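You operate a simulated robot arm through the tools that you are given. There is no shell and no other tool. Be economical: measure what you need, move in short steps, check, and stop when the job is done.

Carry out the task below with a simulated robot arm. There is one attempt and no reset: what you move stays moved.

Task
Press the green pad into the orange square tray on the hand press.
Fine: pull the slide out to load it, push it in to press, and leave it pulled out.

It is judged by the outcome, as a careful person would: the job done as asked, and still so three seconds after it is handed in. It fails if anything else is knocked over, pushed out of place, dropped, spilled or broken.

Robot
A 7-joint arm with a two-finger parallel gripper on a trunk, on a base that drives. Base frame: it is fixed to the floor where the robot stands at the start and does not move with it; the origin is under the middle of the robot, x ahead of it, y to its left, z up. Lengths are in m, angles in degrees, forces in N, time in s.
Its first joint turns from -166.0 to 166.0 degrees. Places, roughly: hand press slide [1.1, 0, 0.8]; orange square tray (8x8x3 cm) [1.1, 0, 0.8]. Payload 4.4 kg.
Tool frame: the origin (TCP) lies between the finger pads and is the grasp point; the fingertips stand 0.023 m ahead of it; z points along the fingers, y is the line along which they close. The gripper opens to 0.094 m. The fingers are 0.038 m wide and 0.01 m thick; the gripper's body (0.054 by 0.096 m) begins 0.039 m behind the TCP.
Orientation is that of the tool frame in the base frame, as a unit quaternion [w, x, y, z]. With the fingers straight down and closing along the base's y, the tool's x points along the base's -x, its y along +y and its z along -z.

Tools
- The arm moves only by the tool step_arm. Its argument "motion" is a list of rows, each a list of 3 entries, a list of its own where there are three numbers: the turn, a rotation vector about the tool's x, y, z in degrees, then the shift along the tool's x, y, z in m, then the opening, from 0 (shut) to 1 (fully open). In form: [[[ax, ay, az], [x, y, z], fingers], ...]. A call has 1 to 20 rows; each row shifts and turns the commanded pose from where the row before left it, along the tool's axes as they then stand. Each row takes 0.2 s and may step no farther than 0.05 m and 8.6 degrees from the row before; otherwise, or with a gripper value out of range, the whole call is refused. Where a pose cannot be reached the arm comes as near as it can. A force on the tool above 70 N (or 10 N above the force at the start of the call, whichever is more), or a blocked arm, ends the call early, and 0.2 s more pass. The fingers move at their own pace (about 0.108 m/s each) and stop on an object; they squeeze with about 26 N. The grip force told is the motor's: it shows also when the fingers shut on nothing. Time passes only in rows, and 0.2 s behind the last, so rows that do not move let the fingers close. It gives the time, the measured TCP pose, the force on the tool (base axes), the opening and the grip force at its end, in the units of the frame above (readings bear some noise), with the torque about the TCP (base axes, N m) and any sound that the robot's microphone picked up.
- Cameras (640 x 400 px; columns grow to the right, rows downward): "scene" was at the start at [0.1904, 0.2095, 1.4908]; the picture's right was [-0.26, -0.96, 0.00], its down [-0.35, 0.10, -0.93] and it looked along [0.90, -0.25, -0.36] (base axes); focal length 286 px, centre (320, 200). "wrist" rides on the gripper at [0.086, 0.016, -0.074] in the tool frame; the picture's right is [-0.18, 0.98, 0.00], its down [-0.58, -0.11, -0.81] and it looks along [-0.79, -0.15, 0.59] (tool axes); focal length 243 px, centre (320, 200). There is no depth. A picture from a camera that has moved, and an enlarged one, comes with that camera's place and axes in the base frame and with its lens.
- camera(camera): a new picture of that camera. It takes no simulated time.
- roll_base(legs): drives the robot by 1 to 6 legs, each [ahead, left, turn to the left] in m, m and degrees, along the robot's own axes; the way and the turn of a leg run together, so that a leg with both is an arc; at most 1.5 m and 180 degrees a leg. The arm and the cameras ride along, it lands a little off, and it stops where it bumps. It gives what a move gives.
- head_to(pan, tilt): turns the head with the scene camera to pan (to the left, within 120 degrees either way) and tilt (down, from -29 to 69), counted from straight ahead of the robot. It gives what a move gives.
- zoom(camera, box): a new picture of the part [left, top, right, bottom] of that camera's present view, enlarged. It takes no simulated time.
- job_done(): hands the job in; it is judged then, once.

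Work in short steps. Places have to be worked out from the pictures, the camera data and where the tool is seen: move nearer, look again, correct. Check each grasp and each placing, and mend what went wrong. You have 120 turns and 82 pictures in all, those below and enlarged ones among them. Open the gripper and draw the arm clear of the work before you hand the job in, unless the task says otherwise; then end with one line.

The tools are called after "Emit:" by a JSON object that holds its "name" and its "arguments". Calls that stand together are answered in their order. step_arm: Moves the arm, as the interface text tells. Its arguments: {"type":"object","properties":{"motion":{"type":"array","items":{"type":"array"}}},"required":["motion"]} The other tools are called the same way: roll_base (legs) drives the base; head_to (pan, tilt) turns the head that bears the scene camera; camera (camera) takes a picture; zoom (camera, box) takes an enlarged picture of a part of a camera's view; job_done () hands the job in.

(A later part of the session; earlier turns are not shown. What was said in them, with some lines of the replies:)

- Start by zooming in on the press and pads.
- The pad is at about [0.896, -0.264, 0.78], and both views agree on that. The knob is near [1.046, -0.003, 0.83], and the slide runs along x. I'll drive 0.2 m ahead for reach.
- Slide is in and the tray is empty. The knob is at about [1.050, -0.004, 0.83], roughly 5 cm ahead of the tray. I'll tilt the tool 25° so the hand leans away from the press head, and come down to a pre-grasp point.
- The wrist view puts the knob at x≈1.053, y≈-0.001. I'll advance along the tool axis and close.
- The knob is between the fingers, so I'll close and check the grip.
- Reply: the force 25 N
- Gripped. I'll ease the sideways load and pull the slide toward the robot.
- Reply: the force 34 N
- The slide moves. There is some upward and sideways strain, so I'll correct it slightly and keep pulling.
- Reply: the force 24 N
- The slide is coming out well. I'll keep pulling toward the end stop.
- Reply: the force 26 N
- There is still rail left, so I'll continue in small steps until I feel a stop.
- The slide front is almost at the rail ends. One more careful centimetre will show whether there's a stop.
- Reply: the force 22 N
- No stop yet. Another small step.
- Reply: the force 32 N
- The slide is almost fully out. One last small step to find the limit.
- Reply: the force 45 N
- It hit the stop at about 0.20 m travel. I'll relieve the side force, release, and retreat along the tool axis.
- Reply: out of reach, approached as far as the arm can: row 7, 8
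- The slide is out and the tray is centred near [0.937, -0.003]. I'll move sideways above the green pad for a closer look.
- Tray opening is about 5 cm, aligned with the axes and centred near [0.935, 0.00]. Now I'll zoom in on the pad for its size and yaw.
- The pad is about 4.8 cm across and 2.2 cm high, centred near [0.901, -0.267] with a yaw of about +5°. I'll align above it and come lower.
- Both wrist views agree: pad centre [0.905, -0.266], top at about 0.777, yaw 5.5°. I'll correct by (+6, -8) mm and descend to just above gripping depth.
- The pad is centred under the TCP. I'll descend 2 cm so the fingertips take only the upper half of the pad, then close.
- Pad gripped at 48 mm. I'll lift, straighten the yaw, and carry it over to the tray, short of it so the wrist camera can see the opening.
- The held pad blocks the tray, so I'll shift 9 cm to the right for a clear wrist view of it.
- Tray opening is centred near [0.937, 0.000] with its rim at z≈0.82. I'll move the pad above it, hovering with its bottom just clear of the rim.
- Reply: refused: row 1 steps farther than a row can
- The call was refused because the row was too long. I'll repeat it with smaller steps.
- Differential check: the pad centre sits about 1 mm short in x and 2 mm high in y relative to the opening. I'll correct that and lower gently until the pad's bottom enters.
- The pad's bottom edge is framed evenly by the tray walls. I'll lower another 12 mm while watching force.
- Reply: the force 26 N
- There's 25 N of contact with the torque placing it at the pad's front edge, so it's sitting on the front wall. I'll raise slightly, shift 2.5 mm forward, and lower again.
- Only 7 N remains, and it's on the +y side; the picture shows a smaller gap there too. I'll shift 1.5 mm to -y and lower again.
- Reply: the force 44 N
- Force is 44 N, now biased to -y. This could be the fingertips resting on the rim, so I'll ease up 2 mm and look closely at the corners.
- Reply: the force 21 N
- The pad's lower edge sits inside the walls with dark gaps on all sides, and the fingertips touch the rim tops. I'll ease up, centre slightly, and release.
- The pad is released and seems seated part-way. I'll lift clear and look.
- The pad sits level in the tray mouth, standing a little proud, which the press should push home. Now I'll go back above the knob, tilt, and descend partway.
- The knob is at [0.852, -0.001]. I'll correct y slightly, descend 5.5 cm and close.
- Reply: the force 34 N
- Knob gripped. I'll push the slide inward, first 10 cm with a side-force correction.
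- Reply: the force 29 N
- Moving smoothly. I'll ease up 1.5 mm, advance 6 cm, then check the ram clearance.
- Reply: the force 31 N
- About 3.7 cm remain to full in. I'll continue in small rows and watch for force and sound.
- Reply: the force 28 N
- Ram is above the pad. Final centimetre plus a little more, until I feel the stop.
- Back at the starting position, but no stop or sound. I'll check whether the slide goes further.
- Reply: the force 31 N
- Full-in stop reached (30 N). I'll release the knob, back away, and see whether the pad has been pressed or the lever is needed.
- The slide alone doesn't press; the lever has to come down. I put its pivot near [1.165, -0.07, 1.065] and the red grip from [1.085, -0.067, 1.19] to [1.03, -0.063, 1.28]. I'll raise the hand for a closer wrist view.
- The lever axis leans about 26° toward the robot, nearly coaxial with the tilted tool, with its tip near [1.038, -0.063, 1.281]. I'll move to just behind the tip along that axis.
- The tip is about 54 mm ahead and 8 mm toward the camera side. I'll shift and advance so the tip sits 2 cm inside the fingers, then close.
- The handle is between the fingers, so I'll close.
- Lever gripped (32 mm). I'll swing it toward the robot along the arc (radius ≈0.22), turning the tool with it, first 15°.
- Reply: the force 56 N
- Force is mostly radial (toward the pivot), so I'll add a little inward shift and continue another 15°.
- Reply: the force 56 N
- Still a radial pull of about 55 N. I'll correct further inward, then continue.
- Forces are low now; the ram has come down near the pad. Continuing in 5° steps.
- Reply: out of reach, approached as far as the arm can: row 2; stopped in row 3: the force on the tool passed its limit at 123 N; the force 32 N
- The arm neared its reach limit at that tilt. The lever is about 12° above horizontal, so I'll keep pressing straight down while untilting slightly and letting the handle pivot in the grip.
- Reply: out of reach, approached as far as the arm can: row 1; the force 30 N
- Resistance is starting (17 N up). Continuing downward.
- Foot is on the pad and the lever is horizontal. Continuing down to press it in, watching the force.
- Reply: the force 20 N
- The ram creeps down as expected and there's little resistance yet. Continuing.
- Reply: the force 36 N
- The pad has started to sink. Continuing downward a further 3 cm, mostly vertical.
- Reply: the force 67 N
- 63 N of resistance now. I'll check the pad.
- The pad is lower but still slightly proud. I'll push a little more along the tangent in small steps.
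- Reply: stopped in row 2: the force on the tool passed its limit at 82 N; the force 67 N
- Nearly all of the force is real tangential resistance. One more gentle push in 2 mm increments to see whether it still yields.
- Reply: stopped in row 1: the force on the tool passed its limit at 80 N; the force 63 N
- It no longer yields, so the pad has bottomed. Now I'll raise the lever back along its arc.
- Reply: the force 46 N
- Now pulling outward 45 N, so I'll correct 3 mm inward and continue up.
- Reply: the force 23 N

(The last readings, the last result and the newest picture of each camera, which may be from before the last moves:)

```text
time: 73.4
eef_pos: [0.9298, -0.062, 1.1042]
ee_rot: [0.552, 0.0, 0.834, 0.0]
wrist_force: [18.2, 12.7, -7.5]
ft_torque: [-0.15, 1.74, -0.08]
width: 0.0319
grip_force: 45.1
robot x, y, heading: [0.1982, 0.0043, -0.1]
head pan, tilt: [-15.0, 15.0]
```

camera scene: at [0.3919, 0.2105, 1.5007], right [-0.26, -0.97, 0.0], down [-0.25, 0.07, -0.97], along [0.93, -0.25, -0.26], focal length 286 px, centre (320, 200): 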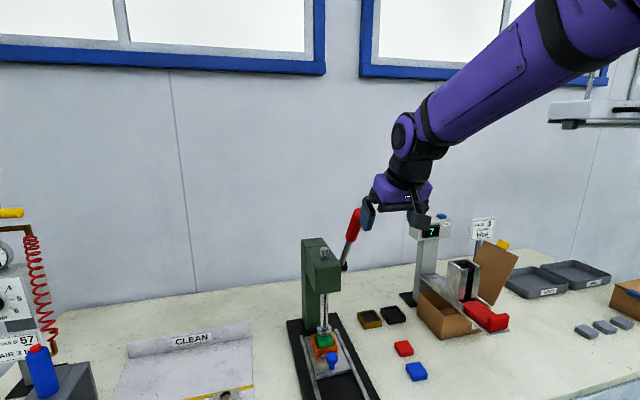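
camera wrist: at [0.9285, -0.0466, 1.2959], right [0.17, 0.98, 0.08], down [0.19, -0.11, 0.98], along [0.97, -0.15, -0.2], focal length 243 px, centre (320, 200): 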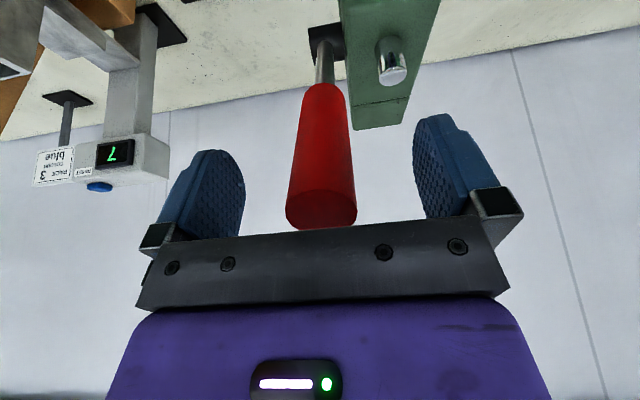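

Good; continuing the upward arc in 5° lever steps.

Emit:
{"name": "step_arm", "arguments": {"motion": [[[0, 3.8, 0], [-0.0182, 0, -0.0033], 0], [[0, 3.8, 0], [-0.0179, 0, -0.0039], 0], [[0, 3.8, 0], [-0.0179, 0, -0.0035], 0], [[0, 3.8, 0], [-0.018, 0, -0.0031], 0], [[0, 0, 0], [0, 0, 0], 0]]}}

```text
time: 74.6
eef_pos: [0.9513, -0.0621, 1.1733]
ee_rot: [0.437, 0.0, 0.9, -0.001]
wrist_force: [26.8, 4.6, -15.3]
ft_torque: [-0.22, 1.33, 0.03]
width: 0.0317
grip_force: 45.1
robot x, y, heading: [0.1969, 0.0012, 0.1]
head pan, tilt: [-15.0, 15.0]
```

Emit:
{"name": "step_arm", "arguments": {"motion": [[[0, 3.8, 0], [-0.0181, 0, -0.0012], 0], [[0, 3.8, 0], [-0.0181, 0, -0.0024], 0], [[0, 3.8, 0], [-0.0181, 0, -0.002], 0], [[0, 3.8, 0], [-0.0183, 0, -0.0017], 0], [[0, 0, 0], [0, 0, 0], 0]]}}

```text
time: 75.8
eef_pos: [0.9949, -0.0607, 1.2336]
ee_rot: [0.316, 0.001, 0.949, 0.0]
wrist_force: [-17.3, 3.9, 18.7]
ft_torque: [0.09, 0.22, -0.17]
width: 0.0319
grip_force: 44.2
robot x, y, heading: [0.1981, -0.0021, 0.2]
head pan, tilt: [-15.0, 15.0]
```

Three more steps to the original lever position.

Emit:
{"name": "step_arm", "arguments": {"motion": [[[0, 3.8, 0], [-0.0183, 0, -0.0025], 0], [[0, 3.8, 0], [-0.0182, 0, -0.0008], 0], [[0, 3.8, 0], [-0.017, 0, -0.0005], 0], [[0, 0, 0], [0, 0, 0], 0]]}}

Emit:
{"name": "zoom", "arguments": {"camera": "scene", "box": [280, 180, 420, 390]}}

```text
time: 76.8
eef_pos: [1.032, -0.0633, 1.2633]
ee_rot: [0.216, 0.0, 0.976, 0.0]
wrist_force: [-56.9, 7.6, -8.3]
ft_torque: [-0.82, 0.4, -0.33]
width: 0.0316
grip_force: 45.3
robot x, y, heading: [0.1996, -0.0006, 0.2]
head pan, tilt: [-15.0, 15.0]
```

```text
1.90 times, centred on (350, 285) of scene
camera zoom: at [0.3874, 0.2108, 1.5011], right [-0.26, -0.97, 0.0], down [-0.25, 0.07, -0.97], along [0.93, -0.25, -0.26], focal length 545 px, centre (263, 38)
```

zoom: 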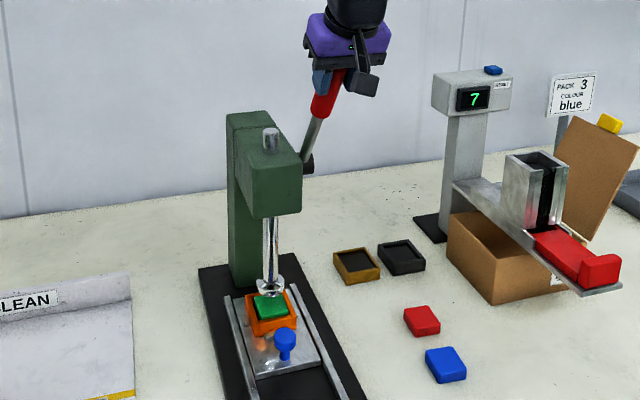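

The lever is back at its upper stop with the ram raised. I'll relax, release, and retreat along the axis.

Emit:
{"name": "step_arm", "arguments": {"motion": [[[0, 0, 0], [0.003, 0, 0], 0], [[0, 0, 0], [0, 0, 0], 1], [[0, 0, 0], [0, 0, 0], 1], [[0, 0, 0], [0, 0, 0], 1], [[0, 0, 0], [0, 0, -0.03], 1], [[0, 0, 0], [0, 0, -0.03], 1], [[0, 0, 0], [0, 0, -0.03], 1], [[0, 0, 0], [0.03, 0, -0.01], 1], [[0, 0, 0], [0.04, 0, 0], 1], [[0, 0, 0], [0.04, 0, 0], 1], [[0, 0, 0], [0, 0, 0], 1]]}}

Emit:
{"name": "zoom", "arguments": {"camera": "scene", "box": [305, 310, 355, 370]}}

```text
time: 79.2
eef_pos: [0.896, -0.0619, 1.3037]
ee_rot: [0.219, 0.0, 0.976, -0.001]
wrist_force: [0.2, 0.5, 0.3]
ft_torque: [0.02, -0.02, 0.01]
width: 0.0939
grip_force: 0.0
robot x, y, heading: [0.1989, -0.0013, 0.2]
head pan, tilt: [-15.0, 15.0]
```

```text
6.67 times, centred on (330, 340) of scene
camera zoom: at [0.3908, 0.2105, 1.5008], right [-0.26, -0.97, 0.0], down [-0.25, 0.07, -0.97], along [0.93, -0.25, -0.26], focal length 1906 px, centre (253, -733)
```

zoom: 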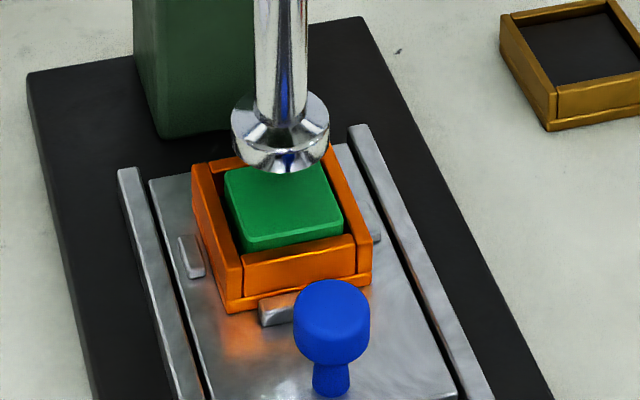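

The pad is pressed down about level with the tray rim and the ram is clear. Now I'll go back to the knob to pull the slide out: down first, then forward to the pre-grasp point.

Emit:
{"name": "step_arm", "arguments": {"motion": [[[0, 0, 0], [0.0166, 0.0068, 0.0357], 1], [[0, 0, 0], [0.0166, 0.0068, 0.0357], 1], [[0, 0, 0], [0.0166, 0.0068, 0.0357], 1], [[0, 0, 0], [0.0166, 0.0068, 0.0357], 1], [[0, 0, 0], [0.0166, 0.0068, 0.0357], 1], [[0, 0, 0], [0.0166, 0.0068, 0.0357], 1], [[0, 0, 0], [0.0166, 0.0068, 0.0357], 1], [[0, 0, 0], [0.0166, 0.0068, 0.0357], 1], [[0, 0, 0], [0.0166, 0.0068, 0.0357], 1], [[0, 0, 0], [-0.0304, 0, 0.019], 1], [[0, 0, 0], [-0.0304, 0, 0.019], 1], [[0, 0, 0], [-0.0304, 0, 0.019], 1], [[0, 0, 0], [0, 0, 0], 1], [[0, 0, 0], [0, 0, 0], 1]]}}

Emit:
{"name": "camera", "arguments": {"camera": "wrist"}}

```text
time: 82.2
eef_pos: [0.9987, -0.0016, 0.9401]
ee_rot: [0.22, 0.0, 0.976, 0.0]
wrist_force: [0.1, 0.1, -0.6]
ft_torque: [-0.02, 0.02, -0.02]
width: 0.0939
grip_force: 0.1
robot x, y, heading: [0.2007, 0.0009, -0.1]
head pan, tilt: [-15.0, 15.0]
```

```text
9 pictures are left
camera wrist: at [0.8889, 0.0143, 0.9691], right [0.17, 0.98, 0.08], down [0.18, -0.11, 0.98], along [0.97, -0.15, -0.19], focal length 243 px, centre (320, 200)
```

wrist: 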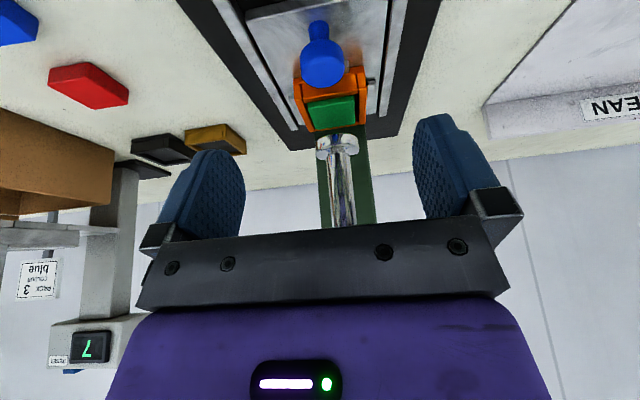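

Same view as the first grasp. I'll advance, close, and check.

Emit:
{"name": "step_arm", "arguments": {"motion": [[[0, 0, 0], [0, 0.002, 0.03], 1], [[0, 0, 0], [0, 0, 0.03], 1], [[0, 0, 0], [0, 0, 0.03], 1], [[0, 0, 0], [0, 0, 0.027], 1], [[0, 0, 0], [0, 0, 0], 1], [[0, 0, 0], [0, 0, 0], 0], [[0, 0, 0], [0, 0, 0], 0], [[0, 0, 0], [0, 0, 0], 0], [[0, 0, 0], [0, 0, 0], 0]]}}

```text
time: 84.2
eef_pos: [1.051, 0.0006, 0.8329]
ee_rot: [0.22, 0.0, 0.976, 0.0]
wrist_force: [1.2, -10.4, -3.6]
ft_torque: [-0.13, -0.55, -0.02]
width: 0.0334
grip_force: 44.9
robot x, y, heading: [0.1992, 0.0019, 0.1]
head pan, tilt: [-15.0, 15.0]
```

Gripped. Pulling the slide out, first 9 cm.

Emit:
{"name": "step_arm", "arguments": {"motion": [[[0, 0, 0], [0.009, -0.0005, -0.0043], 0], [[0, 0, 0], [0.01355, 0, -0.00644], 0], [[0, 0, 0], [0.01355, 0, -0.00644], 0], [[0, 0, 0], [0.01355, 0, -0.00644], 0], [[0, 0, 0], [0.01355, 0, -0.00644], 0], [[0, 0, 0], [0.01355, 0, -0.00644], 0], [[0, 0, 0], [0, 0, 0], 0]]}}

```text
time: 85.8
eef_pos: [0.9663, -0.0008, 0.832]
ee_rot: [0.218, 0.0, 0.976, 0.0]
wrist_force: [-0.1, -4.7, 0.7]
ft_torque: [-0.08, -0.45, -0.05]
width: 0.0333
grip_force: 45.3
robot x, y, heading: [0.2004, 0.0003, 0.2]
head pan, tilt: [-15.0, 15.0]
```

Smooth. Next 9 cm.

Emit:
{"name": "step_arm", "arguments": {"motion": [[[0, 0, 0], [0.01355, 0, -0.00644], 0], [[0, 0, 0], [0.01355, 0, -0.00644], 0], [[0, 0, 0], [0.01355, 0, -0.00644], 0], [[0, 0, 0], [0.01355, 0, -0.00644], 0], [[0, 0, 0], [0.01355, 0, -0.00644], 0], [[0, 0, 0], [0.01355, 0, -0.00644], 0], [[0, 0, 0], [0, 0, 0], 0]]}}

```text
time: 87.4
eef_pos: [0.8788, -0.0001, 0.8335]
ee_rot: [0.219, 0.001, 0.976, 0.0]
wrist_force: [0.4, -18.1, -15.0]
ft_torque: [-0.2, 0.5, -0.08]
width: 0.0333
grip_force: 45.4
robot x, y, heading: [0.2012, 0.0001, 0.2]
head pan, tilt: [-15.0, 15.0]
```

Final 3 cm to the stop.

Emit:
{"name": "step_arm", "arguments": {"motion": [[[0, 0, 0], [0.009, -0.001, -0.0038], 0], [[0, 0, 0], [0.009, 0, -0.0043], 0], [[0, 0, 0], [0.0072, 0, -0.0034], 0], [[0, 0, 0], [0, 0, 0], 0]]}}

```text
time: 88.4
eef_pos: [0.8511, 0.0003, 0.8323]
ee_rot: [0.222, 0.0, 0.975, 0.001]
wrist_force: [3.4, -9.4, 24.8]
ft_torque: [-0.08, 0.25, 0.12]
width: 0.0334
grip_force: 45.2
robot x, y, heading: [0.2011, -0.0012, 0.2]
head pan, tilt: [-15.0, 15.0]
```

The slide is out. I'll release and rise straight up, then look at the pad.

Emit:
{"name": "step_arm", "arguments": {"motion": [[[0, 0, 0], [0, 0, 0], 1], [[0, 0, 0], [0, 0, 0], 1], [[0, 0, 0], [0, 0, 0], 1], [[0, 0, 0], [-0.0129, 0, -0.027], 1], [[0, 0, 0], [-0.0129, 0, -0.027], 1], [[0, 0, 0], [-0.0172, 0, -0.036], 1], [[0, 0, 0], [-0.0172, 0, -0.036], 1], [[0, 8.4, 0], [0, -0.03, 0], 1], [[0, 8.4, 0], [0, -0.03, 0], 1], [[0, 8.4, 0], [0, -0.03, 0], 1], [[0, 0, 0], [0, 0, 0], 1]]}}

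Emit:
{"name": "zoom", "arguments": {"camera": "wrist", "box": [340, 0, 520, 170]}}

Emit:
{"name": "zoom", "arguments": {"camera": "scene", "box": [270, 170, 450, 400]}}

```text
time: 90.8
eef_pos: [0.852, -0.0912, 0.9725]
ee_rot: [0.001, 0.0, 1.0, 0.0]
wrist_force: [0.6, 0.6, -0.7]
ft_torque: [-0.02, 0.01, 0.01]
width: 0.0941
grip_force: 0.1
robot x, y, heading: [0.1998, 0.0028, 0.0]
head pan, tilt: [-15.0, 15.0]
```

```text
2.35 times, centred on (430, 85) of wrist
camera zoom: at [0.7654, -0.0748, 1.0459], right [0.18, 0.98, 0.0], down [0.58, -0.11, 0.81], along [0.79, -0.15, -0.59], focal length 571 px, centre (61, 471)
```

zoom: 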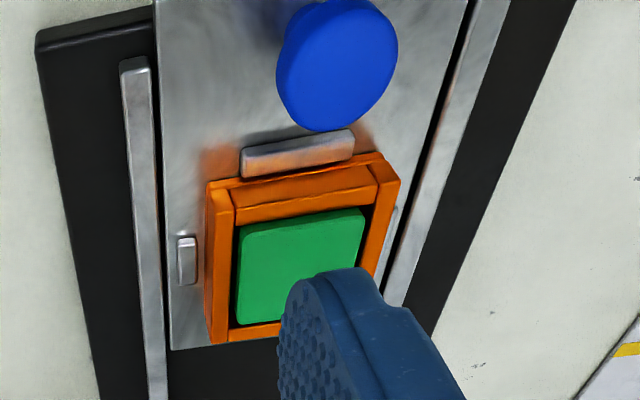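

```text
1.74 times, centred on (360, 285) of scene
camera zoom: at [0.3906, 0.2105, 1.5008], right [-0.26, -0.97, 0.0], down [-0.25, 0.07, -0.97], along [0.93, -0.25, -0.26], focal length 497 px, centre (250, 52)
```

zoom: 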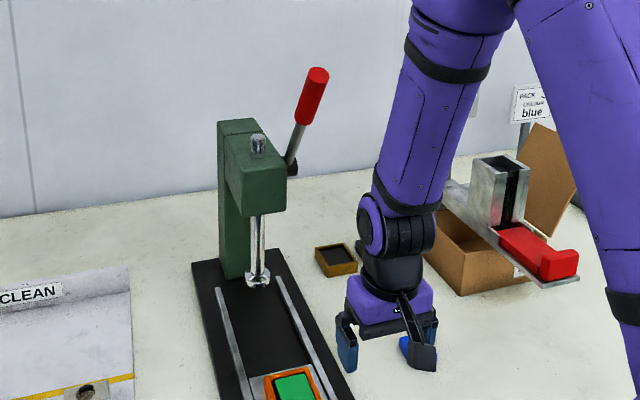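

The pad is pressed flush in the orange tray, the slide is out, the lever is up and nothing else moved. I'll raise the arm clear.

Emit:
{"name": "step_arm", "arguments": {"motion": [[[0, 0, 0], [0, 0, -0.045], 1], [[0, 0, 0], [0, 0, -0.045], 1], [[0, 0, 0], [0, 0, -0.045], 1], [[0, 0, 0], [0, 0, -0.045], 1], [[0, 0, 0], [0, 0, -0.045], 1], [[0, 0, 0], [0, 0, 0], 1]]}}

Emit:
{"name": "head_to", "arguments": {"pan": -15, "tilt": 36}}

Emit:
{"name": "zoom", "arguments": {"camera": "scene", "box": [310, 220, 380, 290]}}

```text
time: 92.2
eef_pos: [0.8485, -0.0904, 1.1969]
ee_rot: [0.002, 0.001, 1.0, 0.0]
wrist_force: [-0.2, -0.1, -0.4]
ft_torque: [-0.01, 0.03, -0.02]
width: 0.0939
grip_force: 0.2
robot x, y, heading: [0.2002, 0.0032, 0.1]
head pan, tilt: [-15.0, 15.0]
```

```text
time: 93.1
eef_pos: [0.8483, -0.0903, 1.1975]
ee_rot: [0.003, 0.0, 1.0, -0.001]
wrist_force: [-0.8, 0.1, 1.3]
ft_torque: [0.0, -0.02, 0.0]
width: 0.0943
grip_force: 0.1
robot x, y, heading: [0.1998, 0.0002, 0.1]
head pan, tilt: [-15.0, 36.0]
```

```text
5.71 times, centred on (345, 255) of scene
camera zoom: at [0.385, 0.212, 1.4673], right [-0.26, -0.97, 0.0], down [-0.57, 0.15, -0.81], along [0.78, -0.21, -0.59], focal length 1634 px, centre (177, -114)
```

zoom: 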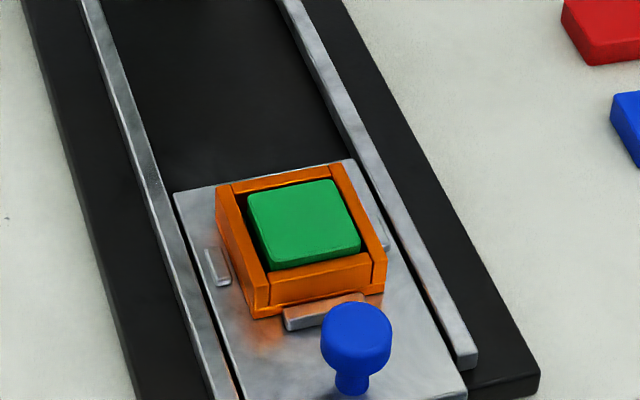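

The pad is seated level in the tray, the slide is out and the arm is clear. Handing in.

Emit:
{"name": "job_done", "arguments": {}}

```text
The job is handed in.
```

The green pad is pressed into the orange tray, about flush with the rim. The slide is pulled out, the lever is back up, and the arm is clear. Pushing the slide in didn't press the pad, so I pulled the lever down until it stopped giving.
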